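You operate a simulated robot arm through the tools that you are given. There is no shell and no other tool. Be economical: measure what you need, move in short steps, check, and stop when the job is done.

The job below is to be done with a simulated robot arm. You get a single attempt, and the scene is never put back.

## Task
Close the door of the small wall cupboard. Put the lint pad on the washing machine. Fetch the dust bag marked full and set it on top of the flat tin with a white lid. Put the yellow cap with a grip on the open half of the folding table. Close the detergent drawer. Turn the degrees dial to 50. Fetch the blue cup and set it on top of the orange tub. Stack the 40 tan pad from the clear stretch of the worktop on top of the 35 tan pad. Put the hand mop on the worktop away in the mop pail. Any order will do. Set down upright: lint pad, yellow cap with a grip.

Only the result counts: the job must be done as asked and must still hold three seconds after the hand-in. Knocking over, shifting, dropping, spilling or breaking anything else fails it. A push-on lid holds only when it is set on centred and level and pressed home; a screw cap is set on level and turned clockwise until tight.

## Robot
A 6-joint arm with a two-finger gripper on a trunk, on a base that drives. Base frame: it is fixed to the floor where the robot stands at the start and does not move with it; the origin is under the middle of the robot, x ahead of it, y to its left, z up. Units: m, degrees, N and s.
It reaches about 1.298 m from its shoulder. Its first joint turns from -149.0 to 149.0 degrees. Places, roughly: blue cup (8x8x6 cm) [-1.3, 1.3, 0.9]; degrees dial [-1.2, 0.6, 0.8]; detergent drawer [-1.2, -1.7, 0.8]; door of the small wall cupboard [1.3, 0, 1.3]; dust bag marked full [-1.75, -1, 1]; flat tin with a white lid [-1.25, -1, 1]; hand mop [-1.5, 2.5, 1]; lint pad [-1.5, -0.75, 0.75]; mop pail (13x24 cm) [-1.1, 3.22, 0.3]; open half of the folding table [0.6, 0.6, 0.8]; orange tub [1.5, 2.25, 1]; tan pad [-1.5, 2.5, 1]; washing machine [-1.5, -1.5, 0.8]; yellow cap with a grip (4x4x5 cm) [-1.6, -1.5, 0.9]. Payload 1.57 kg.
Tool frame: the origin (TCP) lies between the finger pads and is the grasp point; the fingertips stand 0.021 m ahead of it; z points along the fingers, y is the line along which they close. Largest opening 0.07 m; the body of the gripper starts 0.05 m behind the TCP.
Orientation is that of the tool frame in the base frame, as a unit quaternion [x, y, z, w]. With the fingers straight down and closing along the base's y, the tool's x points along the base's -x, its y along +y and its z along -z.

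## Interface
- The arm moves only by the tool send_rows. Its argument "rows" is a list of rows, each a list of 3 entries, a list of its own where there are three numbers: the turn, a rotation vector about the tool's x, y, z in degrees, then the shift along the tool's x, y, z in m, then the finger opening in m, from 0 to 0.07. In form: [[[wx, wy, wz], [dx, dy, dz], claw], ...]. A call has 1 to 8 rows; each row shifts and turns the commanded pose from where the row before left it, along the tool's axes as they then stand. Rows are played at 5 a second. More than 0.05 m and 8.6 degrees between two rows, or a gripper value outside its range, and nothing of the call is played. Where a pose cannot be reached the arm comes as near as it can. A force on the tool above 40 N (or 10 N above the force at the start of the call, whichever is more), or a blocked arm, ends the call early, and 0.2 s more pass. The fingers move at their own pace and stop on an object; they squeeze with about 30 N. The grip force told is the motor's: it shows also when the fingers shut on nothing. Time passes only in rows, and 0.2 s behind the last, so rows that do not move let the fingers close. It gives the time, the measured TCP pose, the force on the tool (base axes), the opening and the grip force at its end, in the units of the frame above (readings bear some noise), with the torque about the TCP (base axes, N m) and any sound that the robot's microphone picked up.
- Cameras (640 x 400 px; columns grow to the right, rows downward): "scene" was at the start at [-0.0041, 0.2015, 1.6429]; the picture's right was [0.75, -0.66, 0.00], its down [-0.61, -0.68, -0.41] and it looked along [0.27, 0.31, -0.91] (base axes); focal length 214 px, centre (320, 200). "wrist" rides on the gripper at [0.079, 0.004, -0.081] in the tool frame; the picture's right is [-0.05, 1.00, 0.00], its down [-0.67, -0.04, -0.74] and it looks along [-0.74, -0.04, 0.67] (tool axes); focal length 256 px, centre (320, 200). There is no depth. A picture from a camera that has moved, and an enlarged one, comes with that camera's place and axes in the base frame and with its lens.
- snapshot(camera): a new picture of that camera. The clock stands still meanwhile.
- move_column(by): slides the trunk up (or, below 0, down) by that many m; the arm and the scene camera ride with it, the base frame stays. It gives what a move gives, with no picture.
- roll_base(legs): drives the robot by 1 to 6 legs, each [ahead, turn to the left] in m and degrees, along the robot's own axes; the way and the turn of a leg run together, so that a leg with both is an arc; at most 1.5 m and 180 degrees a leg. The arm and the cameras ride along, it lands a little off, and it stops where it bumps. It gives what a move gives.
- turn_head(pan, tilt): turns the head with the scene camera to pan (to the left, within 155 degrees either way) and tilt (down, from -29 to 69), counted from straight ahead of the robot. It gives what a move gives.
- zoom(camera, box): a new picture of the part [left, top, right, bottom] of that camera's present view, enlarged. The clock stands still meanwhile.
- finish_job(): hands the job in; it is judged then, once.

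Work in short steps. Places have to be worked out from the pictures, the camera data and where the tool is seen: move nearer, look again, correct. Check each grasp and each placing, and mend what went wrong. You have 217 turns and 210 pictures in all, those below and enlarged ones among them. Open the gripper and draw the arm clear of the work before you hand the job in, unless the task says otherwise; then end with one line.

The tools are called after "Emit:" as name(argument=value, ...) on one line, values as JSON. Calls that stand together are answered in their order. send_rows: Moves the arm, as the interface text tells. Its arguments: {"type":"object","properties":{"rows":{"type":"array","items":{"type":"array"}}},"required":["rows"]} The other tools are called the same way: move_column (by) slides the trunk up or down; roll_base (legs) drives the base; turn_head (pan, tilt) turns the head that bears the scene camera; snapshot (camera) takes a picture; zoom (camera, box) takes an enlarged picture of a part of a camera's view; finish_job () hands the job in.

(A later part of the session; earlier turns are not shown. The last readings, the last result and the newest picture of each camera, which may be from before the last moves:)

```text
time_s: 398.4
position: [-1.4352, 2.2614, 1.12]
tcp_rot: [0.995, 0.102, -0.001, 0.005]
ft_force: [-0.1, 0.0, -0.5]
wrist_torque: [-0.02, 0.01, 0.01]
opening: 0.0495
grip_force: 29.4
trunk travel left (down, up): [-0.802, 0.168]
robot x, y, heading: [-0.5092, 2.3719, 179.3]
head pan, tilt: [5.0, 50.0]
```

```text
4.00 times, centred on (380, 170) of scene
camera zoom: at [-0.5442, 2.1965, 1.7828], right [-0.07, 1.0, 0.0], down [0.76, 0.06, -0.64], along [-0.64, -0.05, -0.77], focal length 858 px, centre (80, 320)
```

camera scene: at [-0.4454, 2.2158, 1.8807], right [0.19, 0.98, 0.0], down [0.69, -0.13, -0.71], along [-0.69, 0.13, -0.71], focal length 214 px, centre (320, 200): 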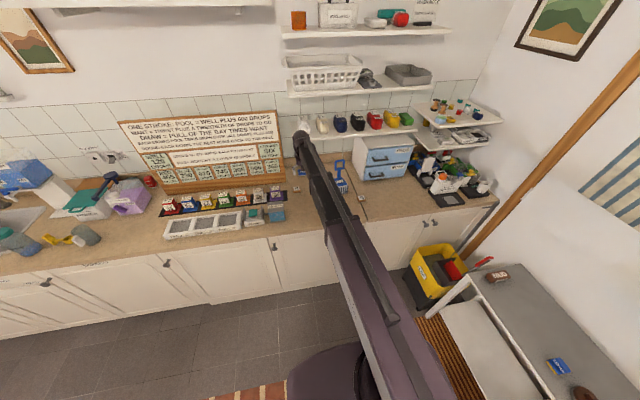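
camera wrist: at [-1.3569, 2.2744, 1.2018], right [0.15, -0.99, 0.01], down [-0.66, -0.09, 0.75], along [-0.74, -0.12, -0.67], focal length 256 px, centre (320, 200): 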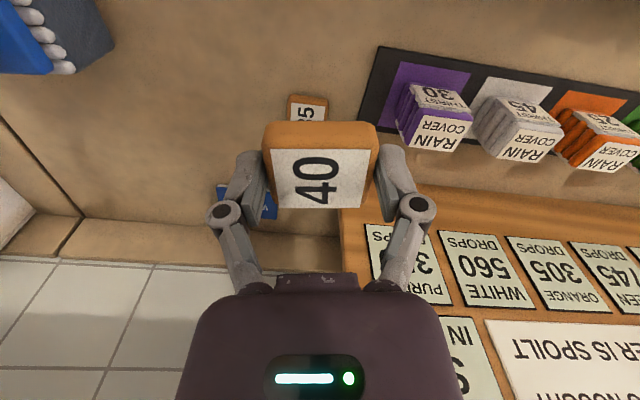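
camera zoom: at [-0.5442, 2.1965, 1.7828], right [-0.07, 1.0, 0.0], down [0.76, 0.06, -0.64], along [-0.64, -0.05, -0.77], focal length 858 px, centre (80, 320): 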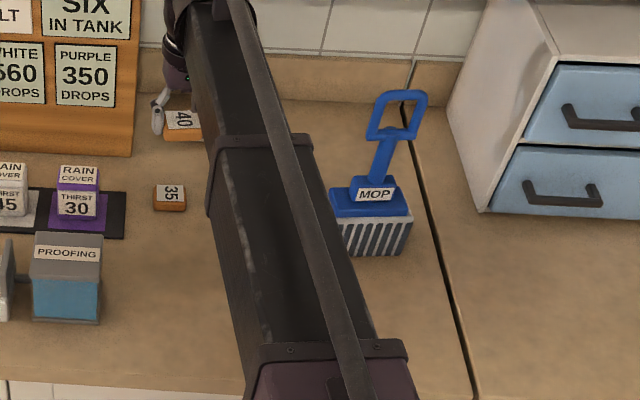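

35 pad centre ≈(-1.524,2.260). Extend over it and lower.

Emit:
send_rows(rows=[[[0, 0, 0], [-0.0433, -0.0092, 0], 0.02], [[0, 0, 0], [-0.0433, -0.0092, 0], 0.02]])

Emit:
move_column(by=-0.15)

Emit:
snapshot(camera="wrist")

Emit:
zoom(camera="scene", box=[310, 110, 390, 160])

```text
time_s: 398.9
position: [-1.5243, 2.2607, 1.1203]
tcp_rot: [0.995, 0.102, 0.001, 0.006]
ft_force: [0.2, -0.5, -0.2]
wrist_torque: [-0.02, -0.03, -0.03]
opening: 0.0495
grip_force: 30.0
trunk travel left (down, up): [-0.802, 0.168]
robot x, y, heading: [-0.5072, 2.3735, 179.1]
head pan, tilt: [5.0, 50.0]
```

```text
time_s: 400.7
position: [-1.5233, 2.2612, 0.9712]
tcp_rot: [0.995, 0.102, 0.0, 0.006]
ft_force: [-0.7, -0.3, -1.1]
wrist_torque: [-0.04, 0.02, 0.02]
opening: 0.0494
grip_force: 29.5
trunk travel left (down, up): [-0.652, 0.318]
robot x, y, heading: [-0.5128, 2.3747, 179.4]
head pan, tilt: [5.0, 50.0]
```

```text
70 pictures are left
camera wrist: at [-1.4443, 2.2751, 1.0517], right [0.15, -0.99, 0.01], down [-0.66, -0.09, 0.75], along [-0.74, -0.12, -0.67], focal length 256 px, centre (320, 200)
```

wrist: 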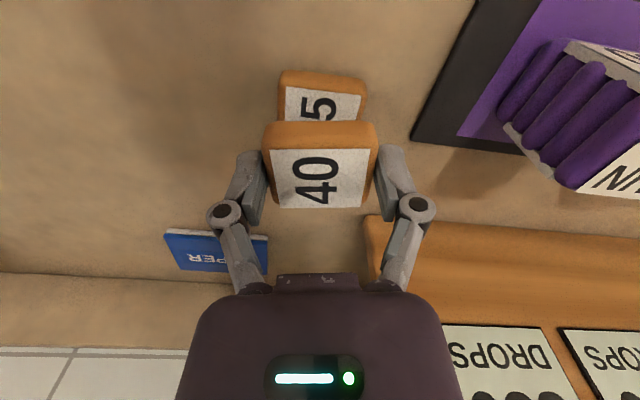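

```text
8.00 times, centred on (350, 135) of scene
camera zoom: at [-0.5441, 2.1965, 1.6329], right [-0.07, 1.0, 0.0], down [0.76, 0.06, -0.64], along [-0.64, -0.05, -0.77], focal length 1716 px, centre (80, 720)
```

zoom: 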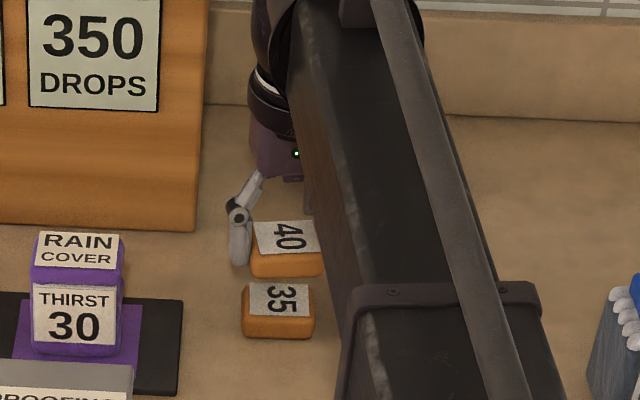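

Pads are aligned. Lower to contact.

Emit:
move_column(by=-0.022)

Emit:
move_column(by=-0.006)

Emit:
move_column(by=-0.005)

Emit:
snapshot(camera="wrist")

```text
time_s: 401.4
position: [-1.5218, 2.2605, 0.9497]
tcp_rot: [0.995, 0.102, 0.0, 0.006]
ft_force: [0.5, 0.1, 0.3]
wrist_torque: [0.01, 0.0, -0.04]
opening: 0.0492
grip_force: 29.9
trunk travel left (down, up): [-0.63, 0.34]
robot x, y, heading: [-0.5117, 2.3717, 179.3]
head pan, tilt: [5.0, 50.0]
```

```text
time_s: 401.9
position: [-1.5231, 2.2608, 0.9432]
tcp_rot: [0.995, 0.103, 0.0, 0.006]
ft_force: [-0.1, -0.6, -1.2]
wrist_torque: [-0.01, 0.04, 0.01]
opening: 0.0492
grip_force: 30.1
trunk travel left (down, up): [-0.624, 0.346]
robot x, y, heading: [-0.5109, 2.3744, 179.3]
head pan, tilt: [5.0, 50.0]
```

```text
time_s: 402.5
position: [-1.5238, 2.2613, 0.9408]
tcp_rot: [0.995, 0.102, -0.002, 0.006]
ft_force: [-8.3, -1.6, 27.4]
wrist_torque: [0.0, 0.13, -0.09]
opening: 0.0493
grip_force: 29.4
trunk travel left (down, up): [-0.619, 0.351]
robot x, y, heading: [-0.5084, 2.3774, 179.4]
head pan, tilt: [5.0, 50.0]
```

```text
68 pictures are left
camera wrist: at [-1.443, 2.2752, 1.0209], right [0.15, -0.99, 0.01], down [-0.66, -0.09, 0.75], along [-0.74, -0.12, -0.66], focal length 256 px, centre (320, 200)
```

wrist: 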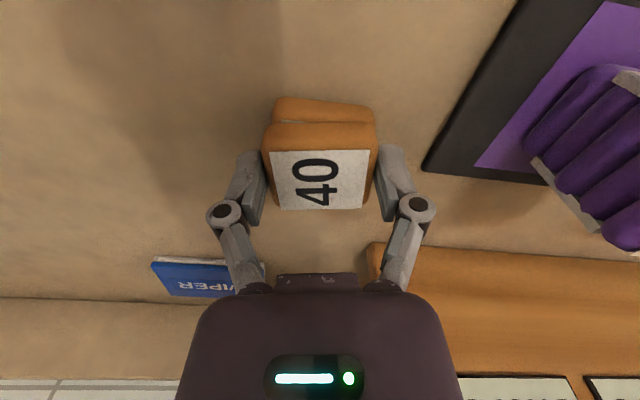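

Contact with good overlap. Relieve, open and rise.

Emit:
move_column(by=0.003)

Emit:
send_rows(rows=[[[0, 0, 0], [0, 0, 0], 0.055], [[0, 0, 0], [0, 0, 0], 0.062], [[0, 0, 0], [0, 0, 0], 0.07], [[0, 0, 0], [0, 0, 0], 0.07]])

Emit:
move_column(by=0.15)

Emit:
snapshot(camera="wrist")

Emit:
zoom(camera="scene", box=[310, 130, 438, 210])

```text
time_s: 403.0
position: [-1.5226, 2.26, 0.941]
tcp_rot: [0.995, 0.102, 0.001, 0.006]
ft_force: [1.1, 0.8, 2.8]
wrist_torque: [0.04, -0.02, -0.01]
opening: 0.0495
grip_force: 30.3
trunk travel left (down, up): [-0.622, 0.348]
robot x, y, heading: [-0.5108, 2.3749, 179.1]
head pan, tilt: [5.0, 50.0]
```

```text
time_s: 404.0
position: [-1.5244, 2.2607, 0.9413]
tcp_rot: [0.995, 0.102, -0.001, 0.006]
ft_force: [-0.1, 0.3, -0.7]
wrist_torque: [0.0, 0.01, -0.02]
opening: 0.0699
grip_force: 0.0
trunk travel left (down, up): [-0.622, 0.348]
robot x, y, heading: [-0.5121, 2.3742, 179.2]
head pan, tilt: [5.0, 50.0]
```

```text
time_s: 405.7
position: [-1.5228, 2.2609, 1.0909]
tcp_rot: [0.995, 0.102, 0.0, 0.006]
ft_force: [0.1, 0.0, 0.1]
wrist_torque: [-0.03, -0.01, 0.0]
opening: 0.0701
grip_force: 0.0
trunk travel left (down, up): [-0.772, 0.198]
robot x, y, heading: [-0.5124, 2.3749, 179.3]
head pan, tilt: [5.0, 50.0]
```

```text
67 pictures are left
camera wrist: at [-1.4444, 2.275, 1.1715], right [0.15, -0.99, 0.01], down [-0.66, -0.09, 0.75], along [-0.74, -0.12, -0.67], focal length 256 px, centre (320, 200)
```

wrist: 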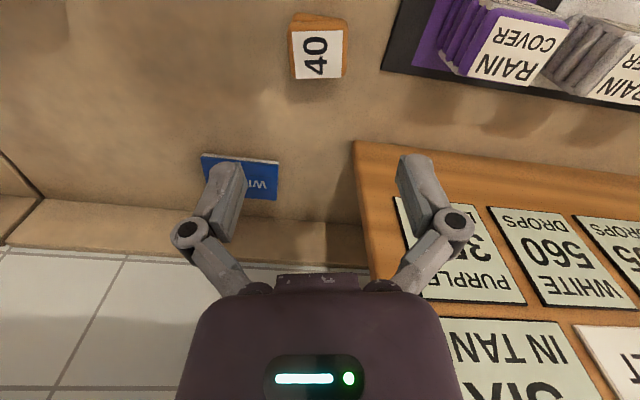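

```text
5.00 times, centred on (374, 170) of scene
camera zoom: at [-0.5442, 2.1964, 1.7528], right [-0.08, 1.0, 0.0], down [0.76, 0.06, -0.64], along [-0.64, -0.05, -0.77], focal length 1072 px, centre (50, 350)
```

zoom: 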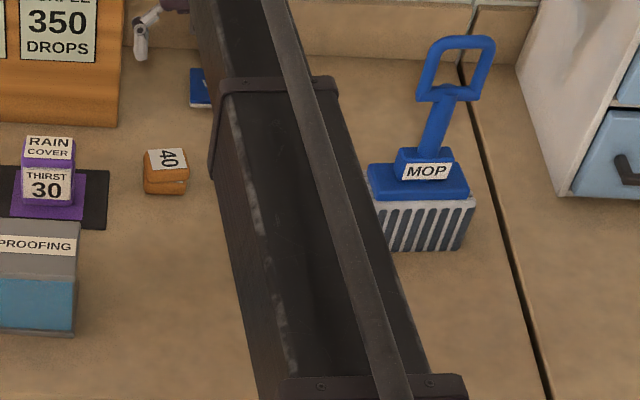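

Stack is done. Now the hand mop: handle loop top at ≈(-1.465,2.527,1.153), loop plane along y. I raise, retract, and rotate the fingers to close along x (camera on the -y side).

Emit:
move_column(by=0.17)

Emit:
send_rows(rows=[[[0, 0, 0], [0.039, 0.0083, 0], 0.07], [[0, 0, 0], [0.039, 0.0083, 0], 0.07], [[0, 0, 0], [0.039, 0.0083, 0], 0.07], [[0, 0, 8.5], [0.02, 0.0043, 0], 0.07], [[0, 0, 8.5], [0, 0, 0], 0.07], [[0, 0, 8.5], [0, 0, 0], 0.07], [[0, 0, 8.5], [0, 0, 0], 0.07], [[0, 0, 8.5], [0, 0, 0], 0.07]])

Emit:
send_rows(rows=[[[0, 0, 8.5], [0, 0, 0], 0.07], [[0, 0, 8.5], [0, 0, 0], 0.07], [[0, 0, 8.5], [0, 0, 0], 0.07], [[0, 0, 8.5], [0, 0, 0], 0.07], [[0, 0, 8.5], [0, 0, 0], 0.07], [[0, 0, 8.5], [0, 0, 0], 0.07], [[0, 0, 8.5], [0, 0, 0], 0.07]])

Emit:
snapshot(camera="wrist")

```text
time_s: 407.7
position: [-1.5237, 2.2607, 1.2622]
tcp_rot: [0.995, 0.102, -0.001, 0.006]
ft_force: [0.3, -0.2, -0.3]
wrist_torque: [-0.02, -0.02, 0.0]
opening: 0.0699
grip_force: 0.0
trunk travel left (down, up): [-0.942, 0.028]
robot x, y, heading: [-0.5075, 2.3752, 179.5]
head pan, tilt: [5.0, 50.0]
```

```text
time_s: 409.5
position: [-1.3832, 2.2587, 1.2602]
tcp_rot: [0.964, -0.267, 0.002, 0.006]
ft_force: [-0.9, -0.8, -0.3]
wrist_torque: [-0.01, 0.02, -0.01]
opening: 0.0702
grip_force: 0.2
trunk travel left (down, up): [-0.942, 0.028]
robot x, y, heading: [-0.5113, 2.3721, 179.1]
head pan, tilt: [5.0, 50.0]
```

```text
time_s: 411.1
position: [-1.3836, 2.2608, 1.2618]
tcp_rot: [-0.704, 0.71, -0.005, -0.003]
ft_force: [-0.4, 0.0, 0.3]
wrist_torque: [-0.01, 0.01, 0.01]
opening: 0.07
grip_force: 0.1
trunk travel left (down, up): [-0.942, 0.028]
robot x, y, heading: [-0.5097, 2.3733, 179.2]
head pan, tilt: [5.0, 50.0]
```

```text
65 pictures are left
camera wrist: at [-1.3875, 2.1832, 1.3427], right [-1.0, 0.06, 0.0], down [0.04, 0.68, 0.74], along [0.05, 0.73, -0.68], focal length 256 px, centre (320, 200)
```

wrist: 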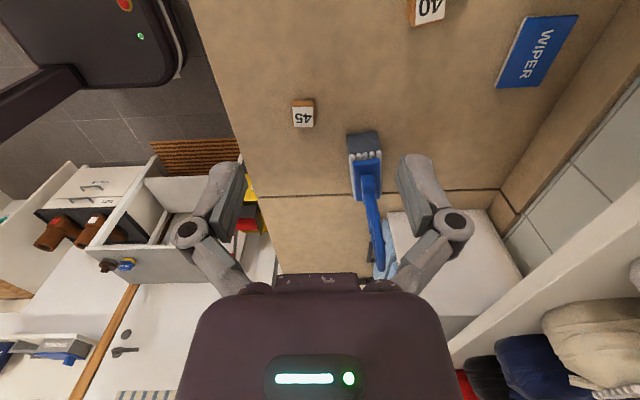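

Handle is upright, edge-on at x≈-1.46. Move along +y first, then check clearance.

Emit:
send_rows(rows=[[[0, 0, 0], [-0.0443, 0, 0], 0.07], [[0, 0, 0], [-0.0443, 0, 0], 0.07], [[0, 0, 0], [-0.0443, 0, 0], 0.07], [[0, 0, 0], [-0.0443, 0, 0], 0.07], [[0, 0, 0], [-0.0443, 0, 0], 0.07], [[0, 0, 0], [-0.0443, 0, 0], 0.07]])

Emit:
snapshot(camera="wrist")

Emit:
turn_head(pan=-5, tilt=40)

Emit:
zoom(camera="scene", box=[260, 80, 500, 230])

```text
time_s: 412.5
position: [-1.384, 2.5264, 1.2613]
tcp_rot: [-0.706, 0.708, -0.006, -0.004]
ft_force: [0.4, 0.1, 1.0]
wrist_torque: [-0.02, -0.01, 0.03]
opening: 0.07
grip_force: 0.0
out of reach, approached as far as the arm can: row 6
trunk travel left (down, up): [-0.942, 0.028]
robot x, y, heading: [-0.5113, 2.3736, 179.5]
head pan, tilt: [5.0, 50.0]
```

```text
64 pictures are left
camera wrist: at [-1.3875, 2.4506, 1.3427], right [-1.0, 0.06, 0.0], down [0.04, 0.68, 0.74], along [0.04, 0.73, -0.68], focal length 256 px, centre (320, 200)
```

wrist: 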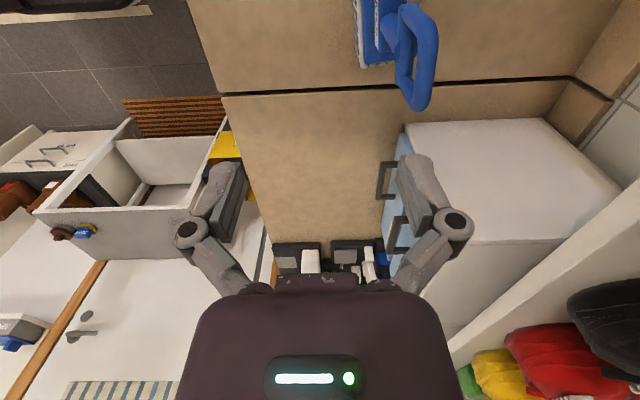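

```text
time_s: 413.2
position: [-1.3829, 2.5261, 1.26]
tcp_rot: [-0.706, 0.708, -0.005, -0.004]
ft_force: [0.1, -0.4, -0.3]
wrist_torque: [0.05, -0.02, -0.02]
opening: 0.0703
grip_force: 0.0
trunk travel left (down, up): [-0.942, 0.028]
robot x, y, heading: [-0.5111, 2.3731, 179.2]
head pan, tilt: [-5.0, 40.0]
```

```text
2.67 times, centred on (380, 155) of scene
camera zoom: at [-0.5518, 2.2108, 1.937], right [0.1, 1.0, 0.0], down [0.64, -0.06, -0.77], along [-0.76, 0.08, -0.64], focal length 572 px, centre (160, 320)
```

zoom: 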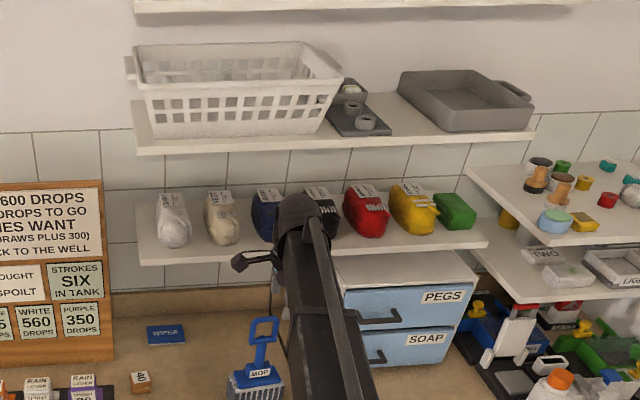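

Loop at x≈-1.457; shelf edge at x≈-1.59 leaves clearance. Move over the loop and lower part way.

Emit:
send_rows(rows=[[[0, 0, -4], [0, 0.037, 0], 0.07], [[0, 0, 0], [0, 0.037, 0], 0.07]])

Emit:
move_column(by=-0.06)

Emit:
snapshot(camera="wrist")

```text
time_s: 413.8
position: [-1.4577, 2.5235, 1.2613]
tcp_rot: [0.73, -0.684, 0.006, 0.003]
ft_force: [-0.6, -0.3, -1.0]
wrist_torque: [-0.01, -0.01, -0.01]
opening: 0.0703
grip_force: 0.0
trunk travel left (down, up): [-0.942, 0.028]
robot x, y, heading: [-0.5096, 2.3755, 179.5]
head pan, tilt: [-5.0, 40.0]
```

```text
time_s: 414.8
position: [-1.4559, 2.5243, 1.2008]
tcp_rot: [0.73, -0.684, 0.005, 0.004]
ft_force: [-0.6, 0.4, 0.8]
wrist_torque: [-0.01, 0.0, -0.02]
opening: 0.0701
grip_force: 0.1
trunk travel left (down, up): [-0.882, 0.088]
robot x, y, heading: [-0.509, 2.3712, 179.4]
head pan, tilt: [-5.0, 40.0]
```

```text
62 pictures are left
camera wrist: at [-1.4546, 2.447, 1.2829], right [-1.0, -0.01, 0.0], down [-0.01, 0.68, 0.74], along [-0.01, 0.74, -0.68], focal length 256 px, centre (320, 200)
```

wrist: 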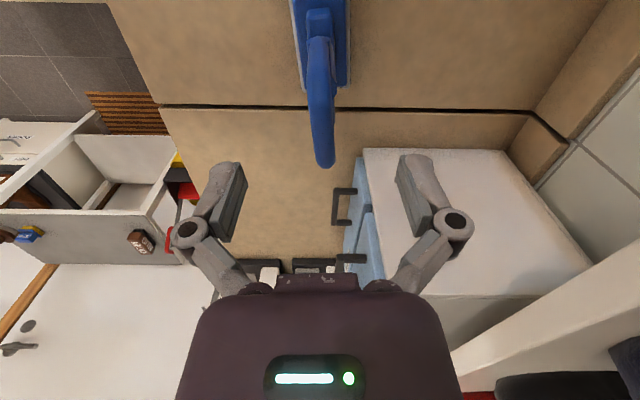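

Perfectly in line. Lower 6.5 cm and grip the loop.

Emit:
move_column(by=-0.065)

Emit:
send_rows(rows=[[[0, 0, 0], [0, 0, 0], 0.04], [[0, 0, 0], [0, 0, 0], 0.0], [[0, 0, 0], [0, 0, 0], 0.0], [[0, 0, 0], [0, 0, 0], 0.0], [[0, 0, 0], [0, 0, 0], 0.0]])

Emit:
move_column(by=0.04)

Emit:
snapshot(camera="wrist")

Emit:
zoom(camera="scene", box=[260, 100, 500, 250])

```text
time_s: 415.8
position: [-1.4563, 2.5242, 1.1365]
tcp_rot: [0.729, -0.684, 0.004, 0.004]
ft_force: [-0.5, -0.1, 0.5]
wrist_torque: [-0.02, 0.01, 0.0]
opening: 0.07
grip_force: 0.0
trunk travel left (down, up): [-0.817, 0.153]
robot x, y, heading: [-0.5107, 2.37, 179.4]
head pan, tilt: [-5.0, 40.0]
```

```text
time_s: 417.0
position: [-1.4574, 2.5244, 1.1357]
tcp_rot: [0.729, -0.684, 0.005, 0.004]
ft_force: [-0.1, -0.7, -4.5]
wrist_torque: [0.01, 0.0, -0.04]
opening: 0.0063
grip_force: 29.5
trunk travel left (down, up): [-0.817, 0.153]
robot x, y, heading: [-0.5091, 2.3749, 179.4]
head pan, tilt: [-5.0, 40.0]
```

```text
time_s: 417.9
position: [-1.4568, 2.5238, 1.1744]
tcp_rot: [0.73, -0.684, 0.005, 0.003]
ft_force: [1.0, -0.3, -3.9]
wrist_torque: [-0.02, 0.01, 0.01]
opening: 0.0062
grip_force: 28.7
trunk travel left (down, up): [-0.857, 0.113]
robot x, y, heading: [-0.5121, 2.3705, 179.4]
head pan, tilt: [-5.0, 40.0]
```

```text
61 pictures are left
camera wrist: at [-1.4554, 2.4471, 1.2572], right [-1.0, -0.01, 0.0], down [-0.01, 0.68, 0.74], along [-0.01, 0.74, -0.68], focal length 256 px, centre (320, 200)
```

wrist: 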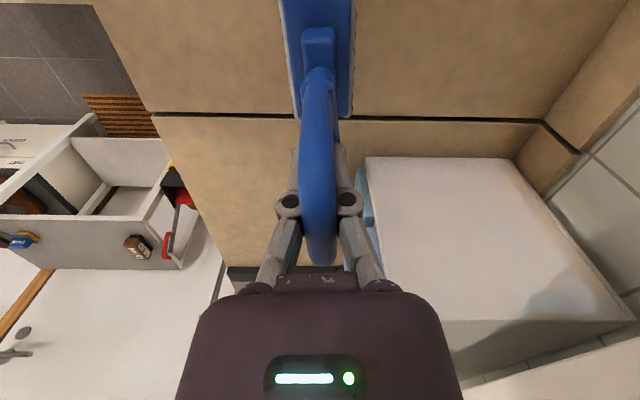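

```text
2.67 times, centred on (380, 175) of scene
camera zoom: at [-0.5529, 2.2108, 1.852], right [0.1, 1.0, 0.0], down [0.64, -0.06, -0.77], along [-0.76, 0.08, -0.64], focal length 572 px, centre (160, 267)
```

zoom: 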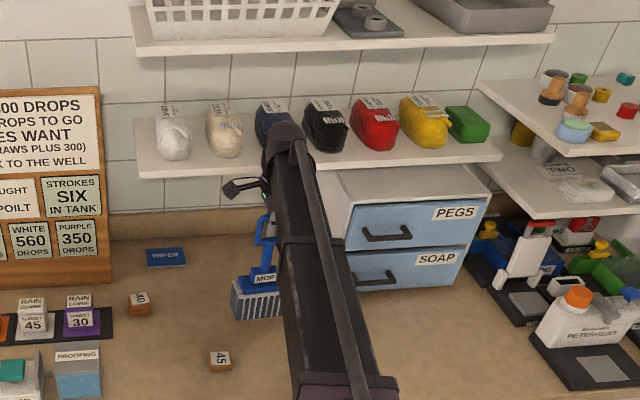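

Mop lifted (≈4 N weight). Raise higher, and look at the pail to the right.

Emit:
move_column(by=0.11)

Emit:
roll_base(legs=[[-0.3, 0]])

Emit:
turn_head(pan=-55, tilt=50)

Emit:
snapshot(camera="scene")

Emit:
snapshot(camera="wrist")

```text
time_s: 419.3
position: [-1.4564, 2.5243, 1.2852]
tcp_rot: [0.73, -0.684, 0.005, 0.003]
ft_force: [-0.3, -0.2, -4.1]
wrist_torque: [-0.01, 0.0, 0.01]
opening: 0.0062
grip_force: 29.7
trunk travel left (down, up): [-0.967, 0.003]
robot x, y, heading: [-0.5091, 2.3751, 179.4]
head pan, tilt: [-5.0, 40.0]
```

```text
time_s: 421.6
position: [-1.1569, 2.5185, 1.2864]
tcp_rot: [0.73, -0.683, 0.005, 0.004]
ft_force: [0.6, 0.0, -4.0]
wrist_torque: [0.02, -0.02, 0.04]
opening: 0.0059
grip_force: 29.4
trunk travel left (down, up): [-0.967, 0.003]
robot x, y, heading: [-0.2121, 2.3747, 179.4]
head pan, tilt: [-5.0, 40.0]
```

```text
time_s: 422.8
position: [-1.1587, 2.5183, 1.2866]
tcp_rot: [0.731, -0.682, 0.005, 0.003]
ft_force: [-0.2, 0.3, -5.0]
wrist_torque: [-0.02, 0.03, -0.01]
opening: 0.006
grip_force: 29.1
trunk travel left (down, up): [-0.967, 0.003]
robot x, y, heading: [-0.214, 2.3725, 179.6]
head pan, tilt: [-55.0, 50.0]
```

```text
59 pictures are left
camera scene: at [-0.213, 2.2625, 1.9478], right [0.82, 0.57, 0.0], down [0.43, -0.63, -0.64], along [-0.36, 0.53, -0.77], focal length 214 px, centre (320, 200)
```

scene: 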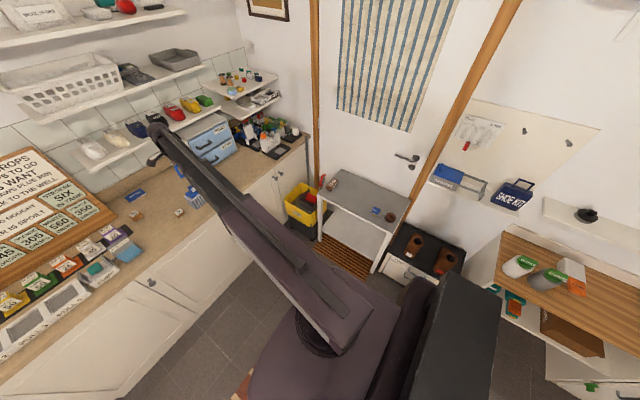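

```text
58 pictures are left
camera wrist: at [-1.157, 2.4417, 1.3672], right [-1.0, -0.01, 0.0], down [-0.01, 0.68, 0.74], along [-0.01, 0.74, -0.68], focal length 256 px, centre (320, 200)
```

wrist: 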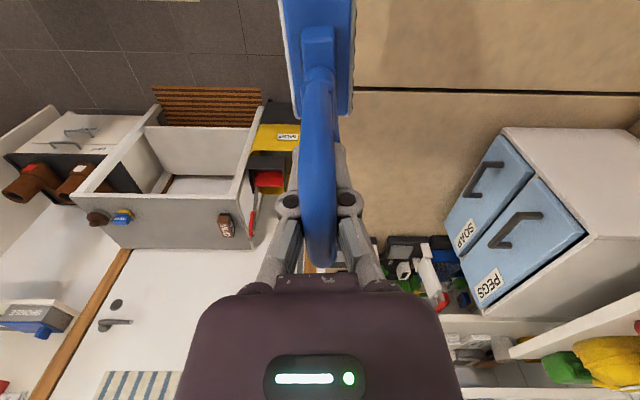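

Emit:
zoom(camera="scene", box=[264, 160, 360, 220])

Emit:
zoom(camera="wrist", box=[210, 90, 338, 250])

```text
6.67 times, centred on (312, 190) of scene
camera zoom: at [-0.213, 2.2625, 1.9478], right [0.82, 0.57, 0.0], down [0.43, -0.63, -0.64], along [-0.36, 0.53, -0.77], focal length 1430 px, centre (373, 267)
```

zoom: 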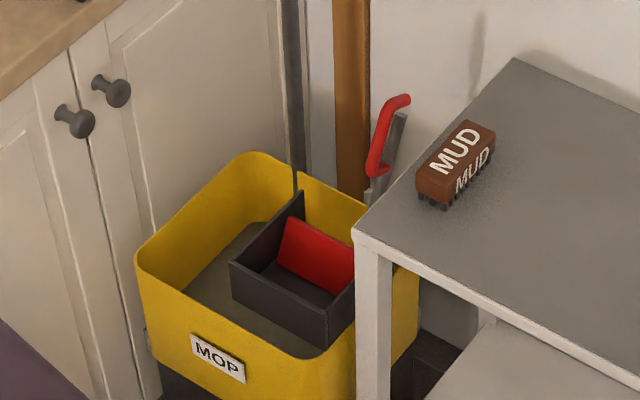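

```text
2.50 times, centred on (274, 170) of wrist
camera zoom: at [-1.157, 2.4417, 1.3672], right [-1.0, -0.01, 0.0], down [-0.01, 0.68, 0.74], along [-0.01, 0.74, -0.68], focal length 640 px, centre (435, 275)
```

zoom: 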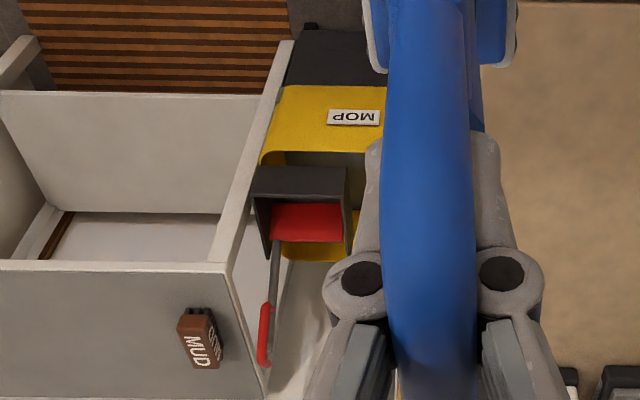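

The free 13×24 cm opening lies on the left (−x) side of the pail: about x≈-1.13, y≈3.24, rim z≈0.455. I swing the boom toward +y (keeping the tool's world orientation) before driving in.

Emit:
send_rows(rows=[[[0, 0, 0], [-0.0435, -0.0238, 0], 0.0], [[0, 0, 0], [-0.0435, -0.0238, 0], 0.0], [[0, 0, 0], [-0.0435, -0.0238, 0], 0.0], [[0, 0, 0], [-0.0435, -0.0238, 0], 0.0], [[0, 0, 0], [-0.0435, -0.0238, 0], 0.0], [[0, 0, 0], [-0.0435, -0.0238, 0], 0.0], [[0, 0, 0], [-0.0435, -0.0238, 0], 0.0]])

Emit:
send_rows(rows=[[[0, 0, 0], [-0.0328, -0.0316, 0], 0.0], [[0, 0, 0], [-0.0328, -0.0316, 0], 0.0], [[0, 0, 0], [-0.0328, -0.0316, 0], 0.0], [[0, 0, 0], [-0.0328, -0.0316, 0], 0.0], [[0, 0, 0], [-0.0328, -0.0316, 0], 0.0], [[0, 0, 0], [-0.0328, -0.0316, 0], 0.0], [[0, 0, 0], [-0.0328, -0.0316, 0], 0.0]])

Emit:
send_rows(rows=[[[0, 0, 0], [-0.0201, -0.0408, 0], 0.0], [[0, 0, 0], [-0.0201, -0.0408, 0], 0.0], [[0, 0, 0], [-0.0201, -0.0408, 0], 0.0], [[0, 0, 0], [-0.0201, -0.0408, 0], 0.0], [[0, 0, 0], [-0.0201, -0.0408, 0], 0.0], [[0, 0, 0], [-0.0201, -0.0408, 0], 0.0], [[0, 0, 0], [-0.0201, -0.0408, 0], 0.0]])

Emit:
snapshot(camera="scene")

```text
time_s: 424.4
position: [-1.0101, 2.8359, 1.2851]
tcp_rot: [0.731, -0.682, 0.005, 0.004]
ft_force: [-0.5, -0.6, -5.2]
wrist_torque: [-0.03, -0.01, -0.04]
opening: 0.0059
grip_force: 28.9
out of reach, approached as far as the arm can: row 5
trunk travel left (down, up): [-0.967, 0.003]
robot x, y, heading: [-0.215, 2.3682, 179.2]
head pan, tilt: [-55.0, 50.0]
```

```text
time_s: 426.0
position: [-0.8053, 3.0803, 1.2843]
tcp_rot: [0.73, -0.683, 0.005, 0.004]
ft_force: [0.0, -0.7, -5.5]
wrist_torque: [0.0, 0.0, -0.02]
opening: 0.006
grip_force: 28.4
trunk travel left (down, up): [-0.967, 0.003]
robot x, y, heading: [-0.2138, 2.374, 179.6]
head pan, tilt: [-55.0, 50.0]
```

```text
time_s: 427.6
position: [-0.5322, 3.2378, 1.2858]
tcp_rot: [0.731, -0.683, 0.004, 0.005]
ft_force: [-0.3, 0.0, -5.0]
wrist_torque: [-0.02, -0.03, -0.01]
opening: 0.0061
grip_force: 28.3
out of reach, approached as far as the arm can: row 2
trunk travel left (down, up): [-0.967, 0.003]
robot x, y, heading: [-0.2164, 2.3701, 179.5]
head pan, tilt: [-55.0, 50.0]
```

```text
55 pictures are left
camera scene: at [-0.2106, 2.2642, 1.9479], right [0.82, 0.57, 0.0], down [0.43, -0.63, -0.64], along [-0.36, 0.53, -0.77], focal length 214 px, centre (320, 200)
```

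scene: 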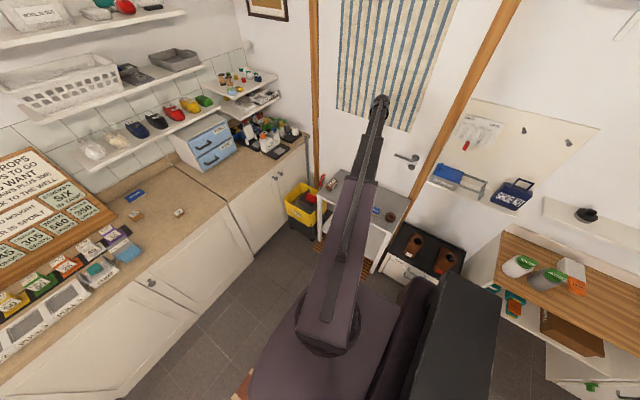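

Drive forward so the mop comes over the pail opening.

Emit:
roll_base(legs=[[0.55, 0]])

Emit:
turn_head(pan=-75, tilt=50)

Emit:
snapshot(camera="scene")

Emit:
snapshot(camera="wrist")

```text
time_s: 431.4
position: [-1.0665, 3.2472, 1.2857]
tcp_rot: [0.727, -0.686, 0.005, 0.005]
ft_force: [1.6, -0.1, -5.1]
wrist_torque: [-0.02, -0.01, -0.02]
opening: 0.0061
grip_force: 28.4
trunk travel left (down, up): [-0.967, 0.003]
robot x, y, heading: [-0.7545, 2.3748, 178.6]
head pan, tilt: [-55.0, 50.0]
```

```text
time_s: 432.2
position: [-1.0663, 3.246, 1.2849]
tcp_rot: [0.728, -0.686, 0.005, 0.005]
ft_force: [0.1, -0.1, -5.1]
wrist_torque: [-0.03, -0.01, 0.05]
opening: 0.006
grip_force: 28.1
trunk travel left (down, up): [-0.967, 0.003]
robot x, y, heading: [-0.7534, 2.3764, 178.7]
head pan, tilt: [-75.0, 50.0]
```

```text
54 pictures are left
camera scene: at [-0.7281, 2.2812, 1.9479], right [0.97, 0.24, 0.0], down [0.19, -0.74, -0.64], along [-0.16, 0.62, -0.77], focal length 214 px, centre (320, 200)
```

scene: 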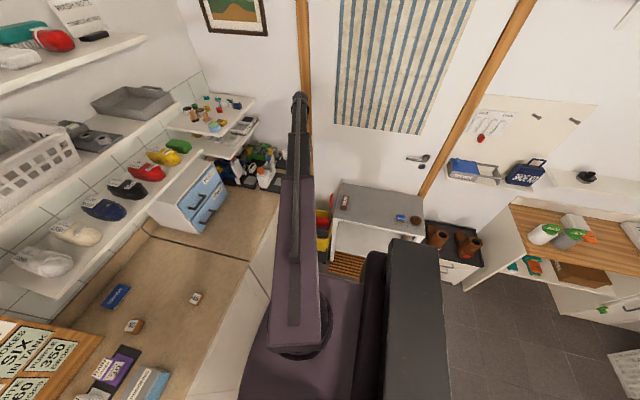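

```text
53 pictures are left
camera wrist: at [-1.0655, 3.1698, 1.3674], right [-1.0, -0.01, 0.0], down [0.0, 0.68, 0.74], along [0.0, 0.74, -0.68], focal length 256 px, centre (320, 200)
```

wrist: 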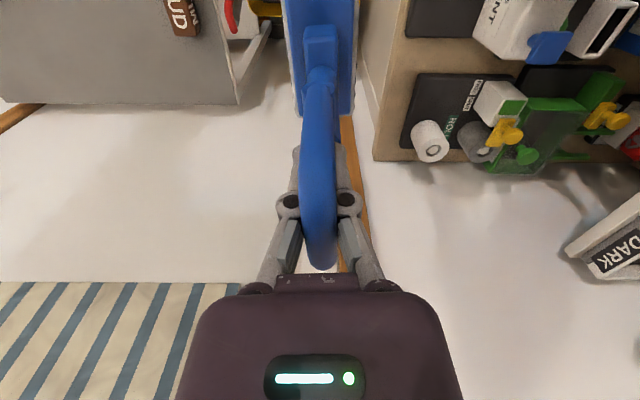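

The two views disagree by ~5 cm on the pail's x, so I swing the boom aside to look at the pail directly from above.

Emit:
send_rows(rows=[[[0, 0, 0], [0.003, -0.046, 0], 0.0], [[0, 0, 0], [0.003, -0.046, 0], 0.0], [[0, 0, 0], [0.003, -0.046, 0], 0.0], [[0, 0, 0], [0.003, -0.046, 0], 0.0], [[0, 0, 0], [0.003, -0.046, 0], 0.0], [[0, 0, 0], [0.003, -0.046, 0], 0.0], [[0, 0, 0], [0.003, -0.046, 0], 0.0]])

Emit:
turn_head(pan=-75, tilt=58)

Emit:
zoom(camera="scene", box=[200, 100, 360, 200])

```text
time_s: 433.8
position: [-0.7418, 3.2449, 1.2855]
tcp_rot: [0.728, -0.686, 0.004, 0.005]
ft_force: [0.2, 0.3, -5.0]
wrist_torque: [0.02, -0.07, -0.01]
opening: 0.0061
grip_force: 28.5
trunk travel left (down, up): [-0.967, 0.003]
robot x, y, heading: [-0.7518, 2.3774, 178.9]
head pan, tilt: [-75.0, 50.0]
```

```text
time_s: 434.5
position: [-0.7438, 3.2451, 1.2858]
tcp_rot: [0.728, -0.686, 0.006, 0.004]
ft_force: [0.6, -0.6, -5.1]
wrist_torque: [0.0, 0.01, -0.03]
opening: 0.0063
grip_force: 28.8
trunk travel left (down, up): [-0.967, 0.003]
robot x, y, heading: [-0.7528, 2.3742, 178.9]
head pan, tilt: [-75.0, 58.0]
```

```text
4.00 times, centred on (280, 150) of scene
camera zoom: at [-0.7259, 2.2733, 1.9377], right [0.97, 0.24, 0.0], down [0.2, -0.82, -0.53], along [-0.13, 0.51, -0.85], focal length 858 px, centre (480, 400)
```

zoom: 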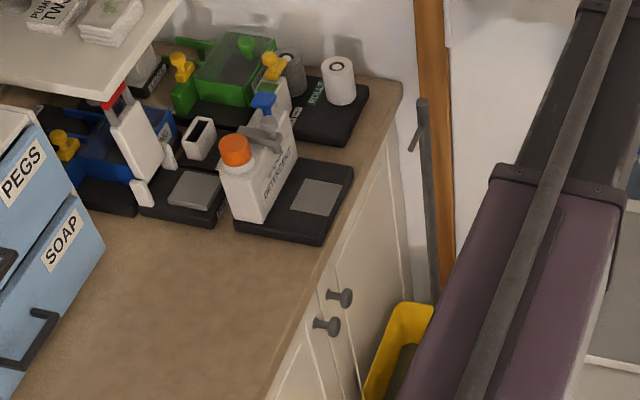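

Emit:
zoom(camera="scene", box=[240, 165, 352, 235])

```text
5.71 times, centred on (296, 200) of scene
camera zoom: at [-0.7259, 2.2733, 1.9377], right [0.97, 0.24, 0.0], down [0.2, -0.82, -0.53], along [-0.13, 0.51, -0.85], focal length 1226 px, centre (457, 200)
```

zoom: 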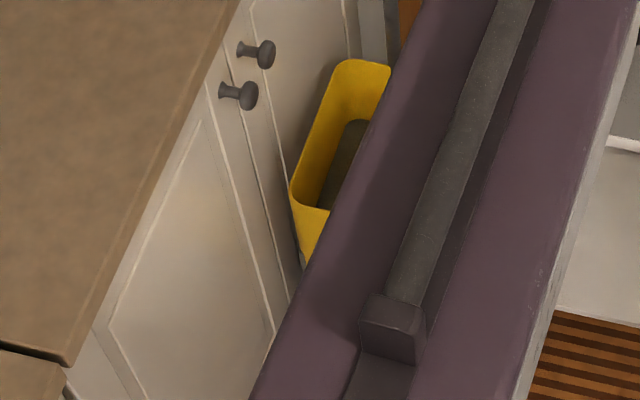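

Triangulating both cameras: rim z≈0.515, opening x from -1.153 to -1.027, y 3.085–3.325; centre ≈(-1.09,3.205). Move the mop there.

Emit:
send_rows(rows=[[[0, 0, 0], [0.00245, 0.0435, 0], 0.0], [[0, 0, 0], [0.00245, 0.0435, 0], 0.0], [[0, 0, 0], [0.00245, 0.0435, 0], 0.0], [[0, 0, 0], [0.00245, 0.0435, 0], 0.0], [[0, 0, 0], [0.00245, 0.0435, 0], 0.0], [[0, 0, 0], [0.00245, 0.0435, 0], 0.0], [[0, 0, 0], [0.00245, 0.0435, 0], 0.0], [[0, 0, 0], [0.00245, 0.0435, 0], 0.0]])

Emit:
move_column(by=-0.3)

Emit:
snapshot(camera="wrist")

Emit:
snapshot(camera="scene")

```text
time_s: 436.3
position: [-1.0915, 3.2041, 1.2855]
tcp_rot: [0.728, -0.686, 0.006, 0.004]
ft_force: [-0.2, 0.2, -4.1]
wrist_torque: [0.0, 0.01, 0.01]
opening: 0.006
grip_force: 29.1
trunk travel left (down, up): [-0.967, 0.003]
robot x, y, heading: [-0.7519, 2.3783, 178.8]
head pan, tilt: [-75.0, 58.0]
```

```text
time_s: 439.3
position: [-1.0898, 3.2049, 0.9857]
tcp_rot: [0.728, -0.685, 0.005, 0.005]
ft_force: [0.4, 0.4, -4.9]
wrist_torque: [0.05, -0.01, -0.02]
opening: 0.0059
grip_force: 28.7
trunk travel left (down, up): [-0.667, 0.303]
robot x, y, heading: [-0.7526, 2.3792, 178.9]
head pan, tilt: [-75.0, 58.0]
```

```text
50 pictures are left
camera wrist: at [-1.0889, 3.1273, 1.0675], right [-1.0, -0.01, 0.0], down [0.0, 0.68, 0.74], along [0.0, 0.74, -0.68], focal length 256 px, centre (320, 200)
```

wrist: 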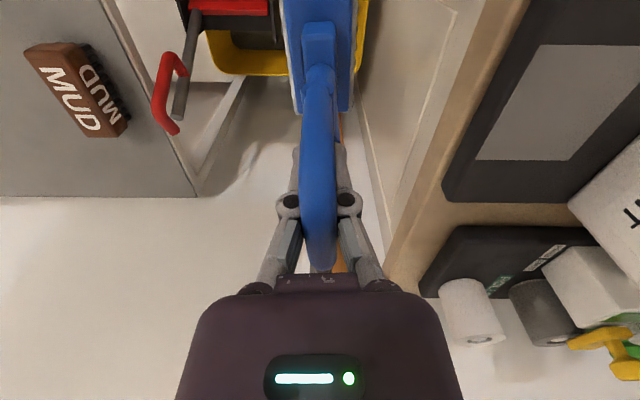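

```text
49 pictures are left
camera scene: at [-0.726, 2.2731, 1.6377], right [0.97, 0.24, 0.0], down [0.2, -0.82, -0.53], along [-0.13, 0.51, -0.85], focal length 214 px, centre (320, 200)
```

scene: 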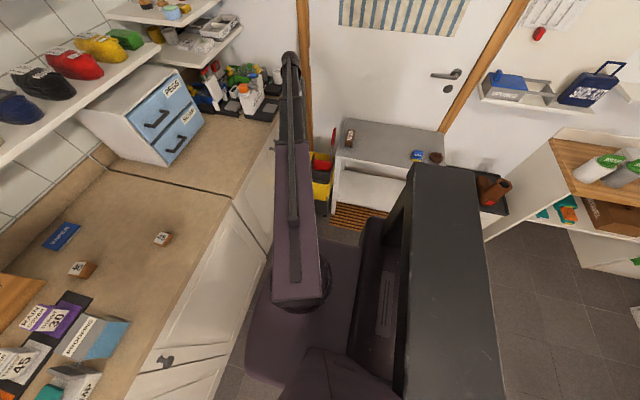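

Clearances check out; shift 8 mm to −x and lower to just above the rim.

Emit:
send_rows(rows=[[[0, 0, 0], [0, 0.008, 0], 0.0]])

Emit:
move_column(by=-0.19)

Emit:
snapshot(camera="wrist")

Emit:
zoom(camera="scene", box=[240, 80, 368, 160])

```text
time_s: 439.7
position: [-1.097, 3.2036, 0.9871]
tcp_rot: [0.727, -0.686, 0.004, 0.004]
ft_force: [0.7, -0.2, -5.4]
wrist_torque: [0.02, 0.03, 0.0]
opening: 0.006
grip_force: 28.2
trunk travel left (down, up): [-0.667, 0.303]
robot x, y, heading: [-0.7526, 2.3768, 178.9]
head pan, tilt: [-75.0, 58.0]
```

```text
time_s: 441.8
position: [-1.0972, 3.2026, 0.7955]
tcp_rot: [0.728, -0.686, 0.005, 0.005]
ft_force: [0.0, -0.6, -5.1]
wrist_torque: [-0.02, 0.03, 0.01]
opening: 0.0058
grip_force: 29.0
trunk travel left (down, up): [-0.477, 0.493]
robot x, y, heading: [-0.7521, 2.3758, 178.9]
head pan, tilt: [-75.0, 58.0]
```

```text
48 pictures are left
camera wrist: at [-1.0962, 3.1261, 0.8775], right [-1.0, -0.01, 0.0], down [0.0, 0.68, 0.74], along [0.0, 0.74, -0.68], focal length 256 px, centre (320, 200)
```

wrist: 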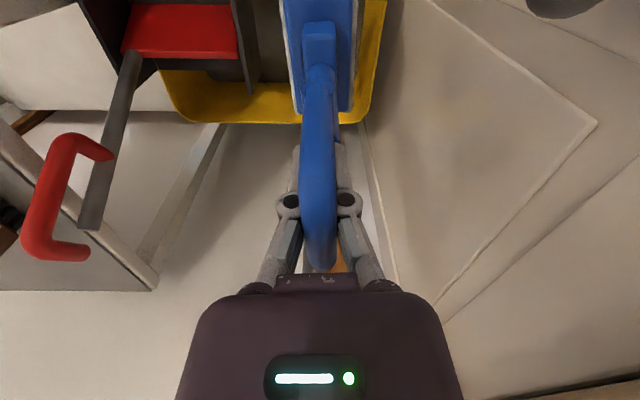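

```text
5.00 times, centred on (304, 120) of scene
camera zoom: at [-0.726, 2.273, 1.4477], right [0.97, 0.24, 0.0], down [0.2, -0.82, -0.53], along [-0.13, 0.51, -0.85], focal length 1072 px, centre (400, 600)
```

zoom: 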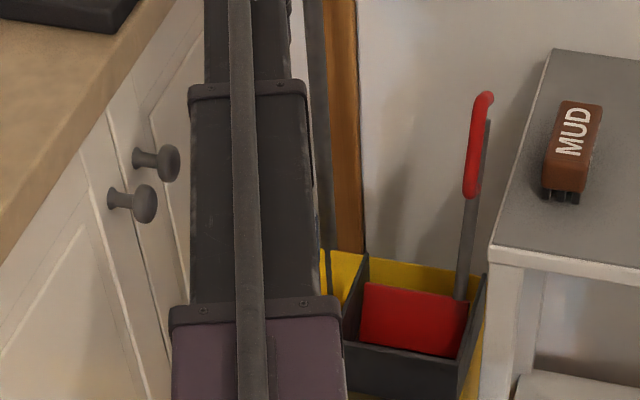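

The head fits within the opening (−1.155…−1.025). Lower into the pail in steps watching the force.

Emit:
move_column(by=-0.1)

Emit:
move_column(by=-0.06)

Emit:
snapshot(camera="wrist")

```text
time_s: 443.1
position: [-1.097, 3.2034, 0.6955]
tcp_rot: [0.727, -0.686, 0.004, 0.005]
ft_force: [0.9, -0.7, -4.1]
wrist_torque: [0.03, -0.01, -0.05]
opening: 0.0061
grip_force: 28.9
trunk travel left (down, up): [-0.377, 0.593]
robot x, y, heading: [-0.7515, 2.3761, 179.1]
head pan, tilt: [-75.0, 58.0]
```

```text
time_s: 444.1
position: [-1.0966, 3.2038, 0.6357]
tcp_rot: [0.728, -0.685, 0.005, 0.005]
ft_force: [-0.2, 0.0, -5.2]
wrist_torque: [0.02, -0.01, -0.01]
opening: 0.0061
grip_force: 28.6
trunk travel left (down, up): [-0.317, 0.653]
robot x, y, heading: [-0.7526, 2.3773, 178.7]
head pan, tilt: [-75.0, 58.0]
```

```text
46 pictures are left
camera wrist: at [-1.0962, 3.1261, 0.7175], right [-1.0, -0.01, 0.0], down [0.0, 0.68, 0.74], along [0.0, 0.74, -0.68], focal length 256 px, centre (320, 200)
```

wrist: 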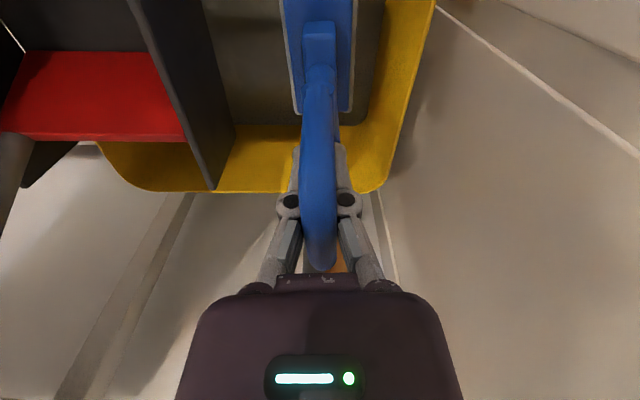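

Mop is inside the opening, no contact yet. Continue down.

Emit:
move_column(by=-0.06)

Emit:
move_column(by=-0.03)

Emit:
snapshot(camera="wrist")

```text
time_s: 445.1
position: [-1.0969, 3.2025, 0.5753]
tcp_rot: [0.727, -0.686, 0.005, 0.005]
ft_force: [-0.3, -0.5, -4.6]
wrist_torque: [0.04, 0.02, 0.02]
opening: 0.0059
grip_force: 28.7
trunk travel left (down, up): [-0.257, 0.713]
robot x, y, heading: [-0.7532, 2.38, 178.7]
head pan, tilt: [-75.0, 58.0]
```

```text
time_s: 445.8
position: [-1.0971, 3.2034, 0.5461]
tcp_rot: [0.728, -0.686, 0.005, 0.005]
ft_force: [0.5, 0.4, -4.6]
wrist_torque: [0.05, 0.0, 0.0]
opening: 0.0058
grip_force: 28.0
trunk travel left (down, up): [-0.227, 0.743]
robot x, y, heading: [-0.7517, 2.3792, 179.0]
head pan, tilt: [-75.0, 58.0]
```

```text
45 pictures are left
camera wrist: at [-1.0962, 3.126, 0.6274], right [-1.0, -0.01, 0.0], down [0.0, 0.68, 0.74], along [0.0, 0.74, -0.68], focal length 256 px, centre (320, 200)
```

wrist: 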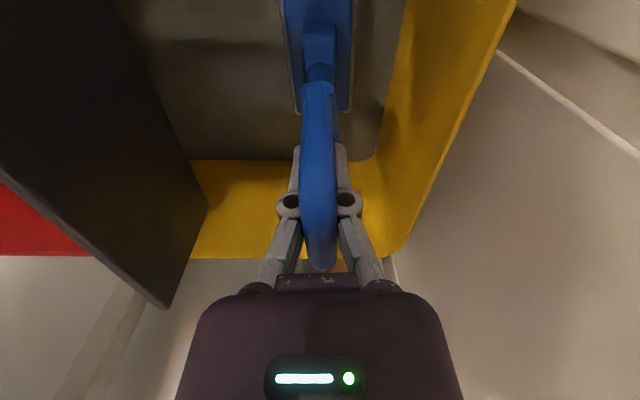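

Grey surface seems to be water; no contact yet. Continue in 3 cm steps.

Emit:
move_column(by=-0.03)

Emit:
move_column(by=-0.02)

Emit:
snapshot(camera="wrist")

```text
time_s: 446.4
position: [-1.0969, 3.1991, 0.5326]
tcp_rot: [0.728, -0.686, 0.004, 0.005]
ft_force: [0.5, -11.1, 46.3]
wrist_torque: [0.41, -0.27, 0.01]
opening: 0.0061
grip_force: 28.7
trunk travel left (down, up): [-0.209, 0.761]
robot x, y, heading: [-0.7573, 2.376, 178.9]
head pan, tilt: [-75.0, 58.0]
stopped: the force on the tool passed its limit at 68 N (the readings are from after the stop); the commanded pose is now the measured one
```

```text
time_s: 446.6
position: [-1.0964, 3.1965, 0.5331]
tcp_rot: [0.728, -0.685, 0.005, 0.006]
ft_force: [0.9, -10.0, 49.0]
wrist_torque: [0.79, -0.29, -0.03]
opening: 0.0062
grip_force: 28.6
trunk travel left (down, up): [-0.209, 0.761]
robot x, y, heading: [-0.7516, 2.3742, 178.7]
head pan, tilt: [-75.0, 58.0]
stopped: the force on the tool passed its limit at 69 N (the readings are from after the stop); the commanded pose is now the measured one
```

```text
44 pictures are left
camera wrist: at [-1.096, 3.1205, 0.6138], right [-1.0, -0.01, 0.0], down [0.0, 0.68, 0.74], along [-0.01, 0.74, -0.68], focal length 256 px, centre (320, 200)
```

wrist: 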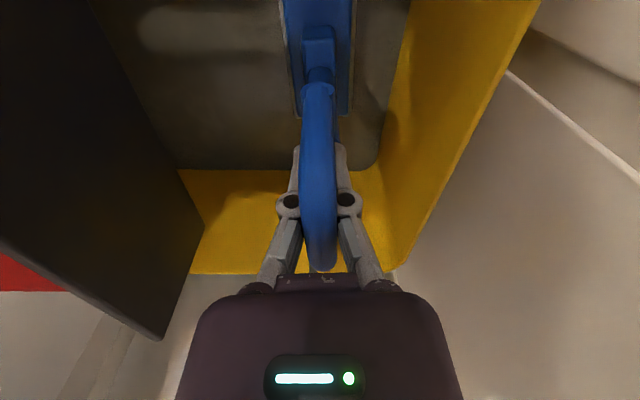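

Mop rests on the pail floor (z≈0.29). Relieve the pressure until the force is small.

Emit:
move_column(by=0.008)

Emit:
snapshot(camera="wrist")

```text
time_s: 447.2
position: [-1.0974, 3.2014, 0.5333]
tcp_rot: [0.728, -0.686, 0.006, 0.006]
ft_force: [-0.5, 0.4, -5.2]
wrist_torque: [0.04, 0.01, -0.03]
opening: 0.0059
grip_force: 28.8
trunk travel left (down, up): [-0.217, 0.753]
robot x, y, heading: [-0.7539, 2.3774, 179.0]
head pan, tilt: [-75.0, 58.0]
```

```text
43 pictures are left
camera wrist: at [-1.097, 3.1245, 0.6164], right [-1.0, -0.01, 0.0], down [-0.01, 0.68, 0.73], along [0.0, 0.73, -0.68], focal length 256 px, centre (320, 200)
```

wrist: 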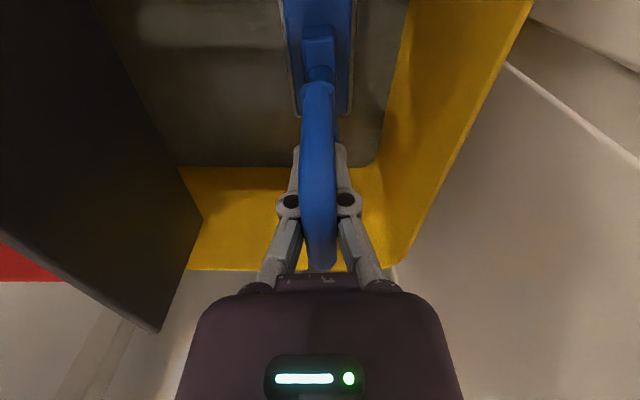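

Now just hanging by a hair; lower 4 mm for light contact, then open.

Emit:
move_column(by=-0.004)

Emit:
send_rows(rows=[[[0, 0, 0], [0, 0, 0], 0.015], [[0, 0, 0], [0, 0, 0], 0.03], [[0, 0, 0], [0, 0, 0], 0.04], [[0, 0, 0], [0, 0, 0], 0.04]])

Emit:
snapshot(camera="wrist")

```text
time_s: 447.7
position: [-1.0983, 3.2, 0.5318]
tcp_rot: [0.728, -0.685, 0.005, 0.005]
ft_force: [-0.5, -3.2, 10.9]
wrist_torque: [0.23, 0.0, 0.02]
opening: 0.0061
grip_force: 28.8
trunk travel left (down, up): [-0.213, 0.757]
robot x, y, heading: [-0.7539, 2.3767, 178.8]
head pan, tilt: [-75.0, 58.0]
```

```text
time_s: 448.7
position: [-1.0969, 3.2006, 0.5317]
tcp_rot: [0.727, -0.686, 0.006, 0.005]
ft_force: [0.6, -0.6, -0.6]
wrist_torque: [0.0, 0.0, -0.03]
opening: 0.0399
grip_force: 0.0
trunk travel left (down, up): [-0.213, 0.757]
robot x, y, heading: [-0.7487, 2.3807, 179.0]
head pan, tilt: [-75.0, 58.0]
```

```text
42 pictures are left
camera wrist: at [-1.0968, 3.1237, 0.6135], right [-1.0, -0.01, 0.0], down [-0.01, 0.68, 0.73], along [0.0, 0.73, -0.68], focal length 256 px, centre (320, 200)
```

wrist: 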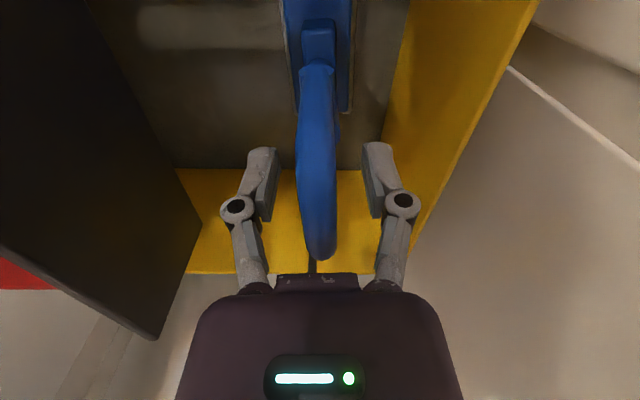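

Mop stands in the pail. Raise straight up and check.

Emit:
move_column(by=0.3)

Emit:
snapshot(camera="wrist")

```text
time_s: 451.7
position: [-1.0981, 3.202, 0.832]
tcp_rot: [0.727, -0.686, 0.006, 0.006]
ft_force: [0.7, -0.4, 0.5]
wrist_torque: [0.01, -0.01, 0.0]
opening: 0.0402
grip_force: 0.1
trunk travel left (down, up): [-0.513, 0.457]
robot x, y, heading: [-0.7522, 2.3814, 178.7]
head pan, tilt: [-75.0, 58.0]
```

```text
41 pictures are left
camera wrist: at [-1.0968, 3.1238, 0.9134], right [-1.0, -0.01, 0.0], down [-0.01, 0.68, 0.73], along [0.0, 0.73, -0.68], focal length 256 px, centre (320, 200)
```

wrist: 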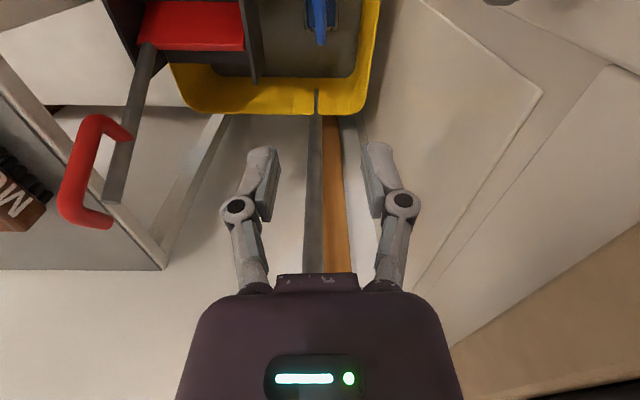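

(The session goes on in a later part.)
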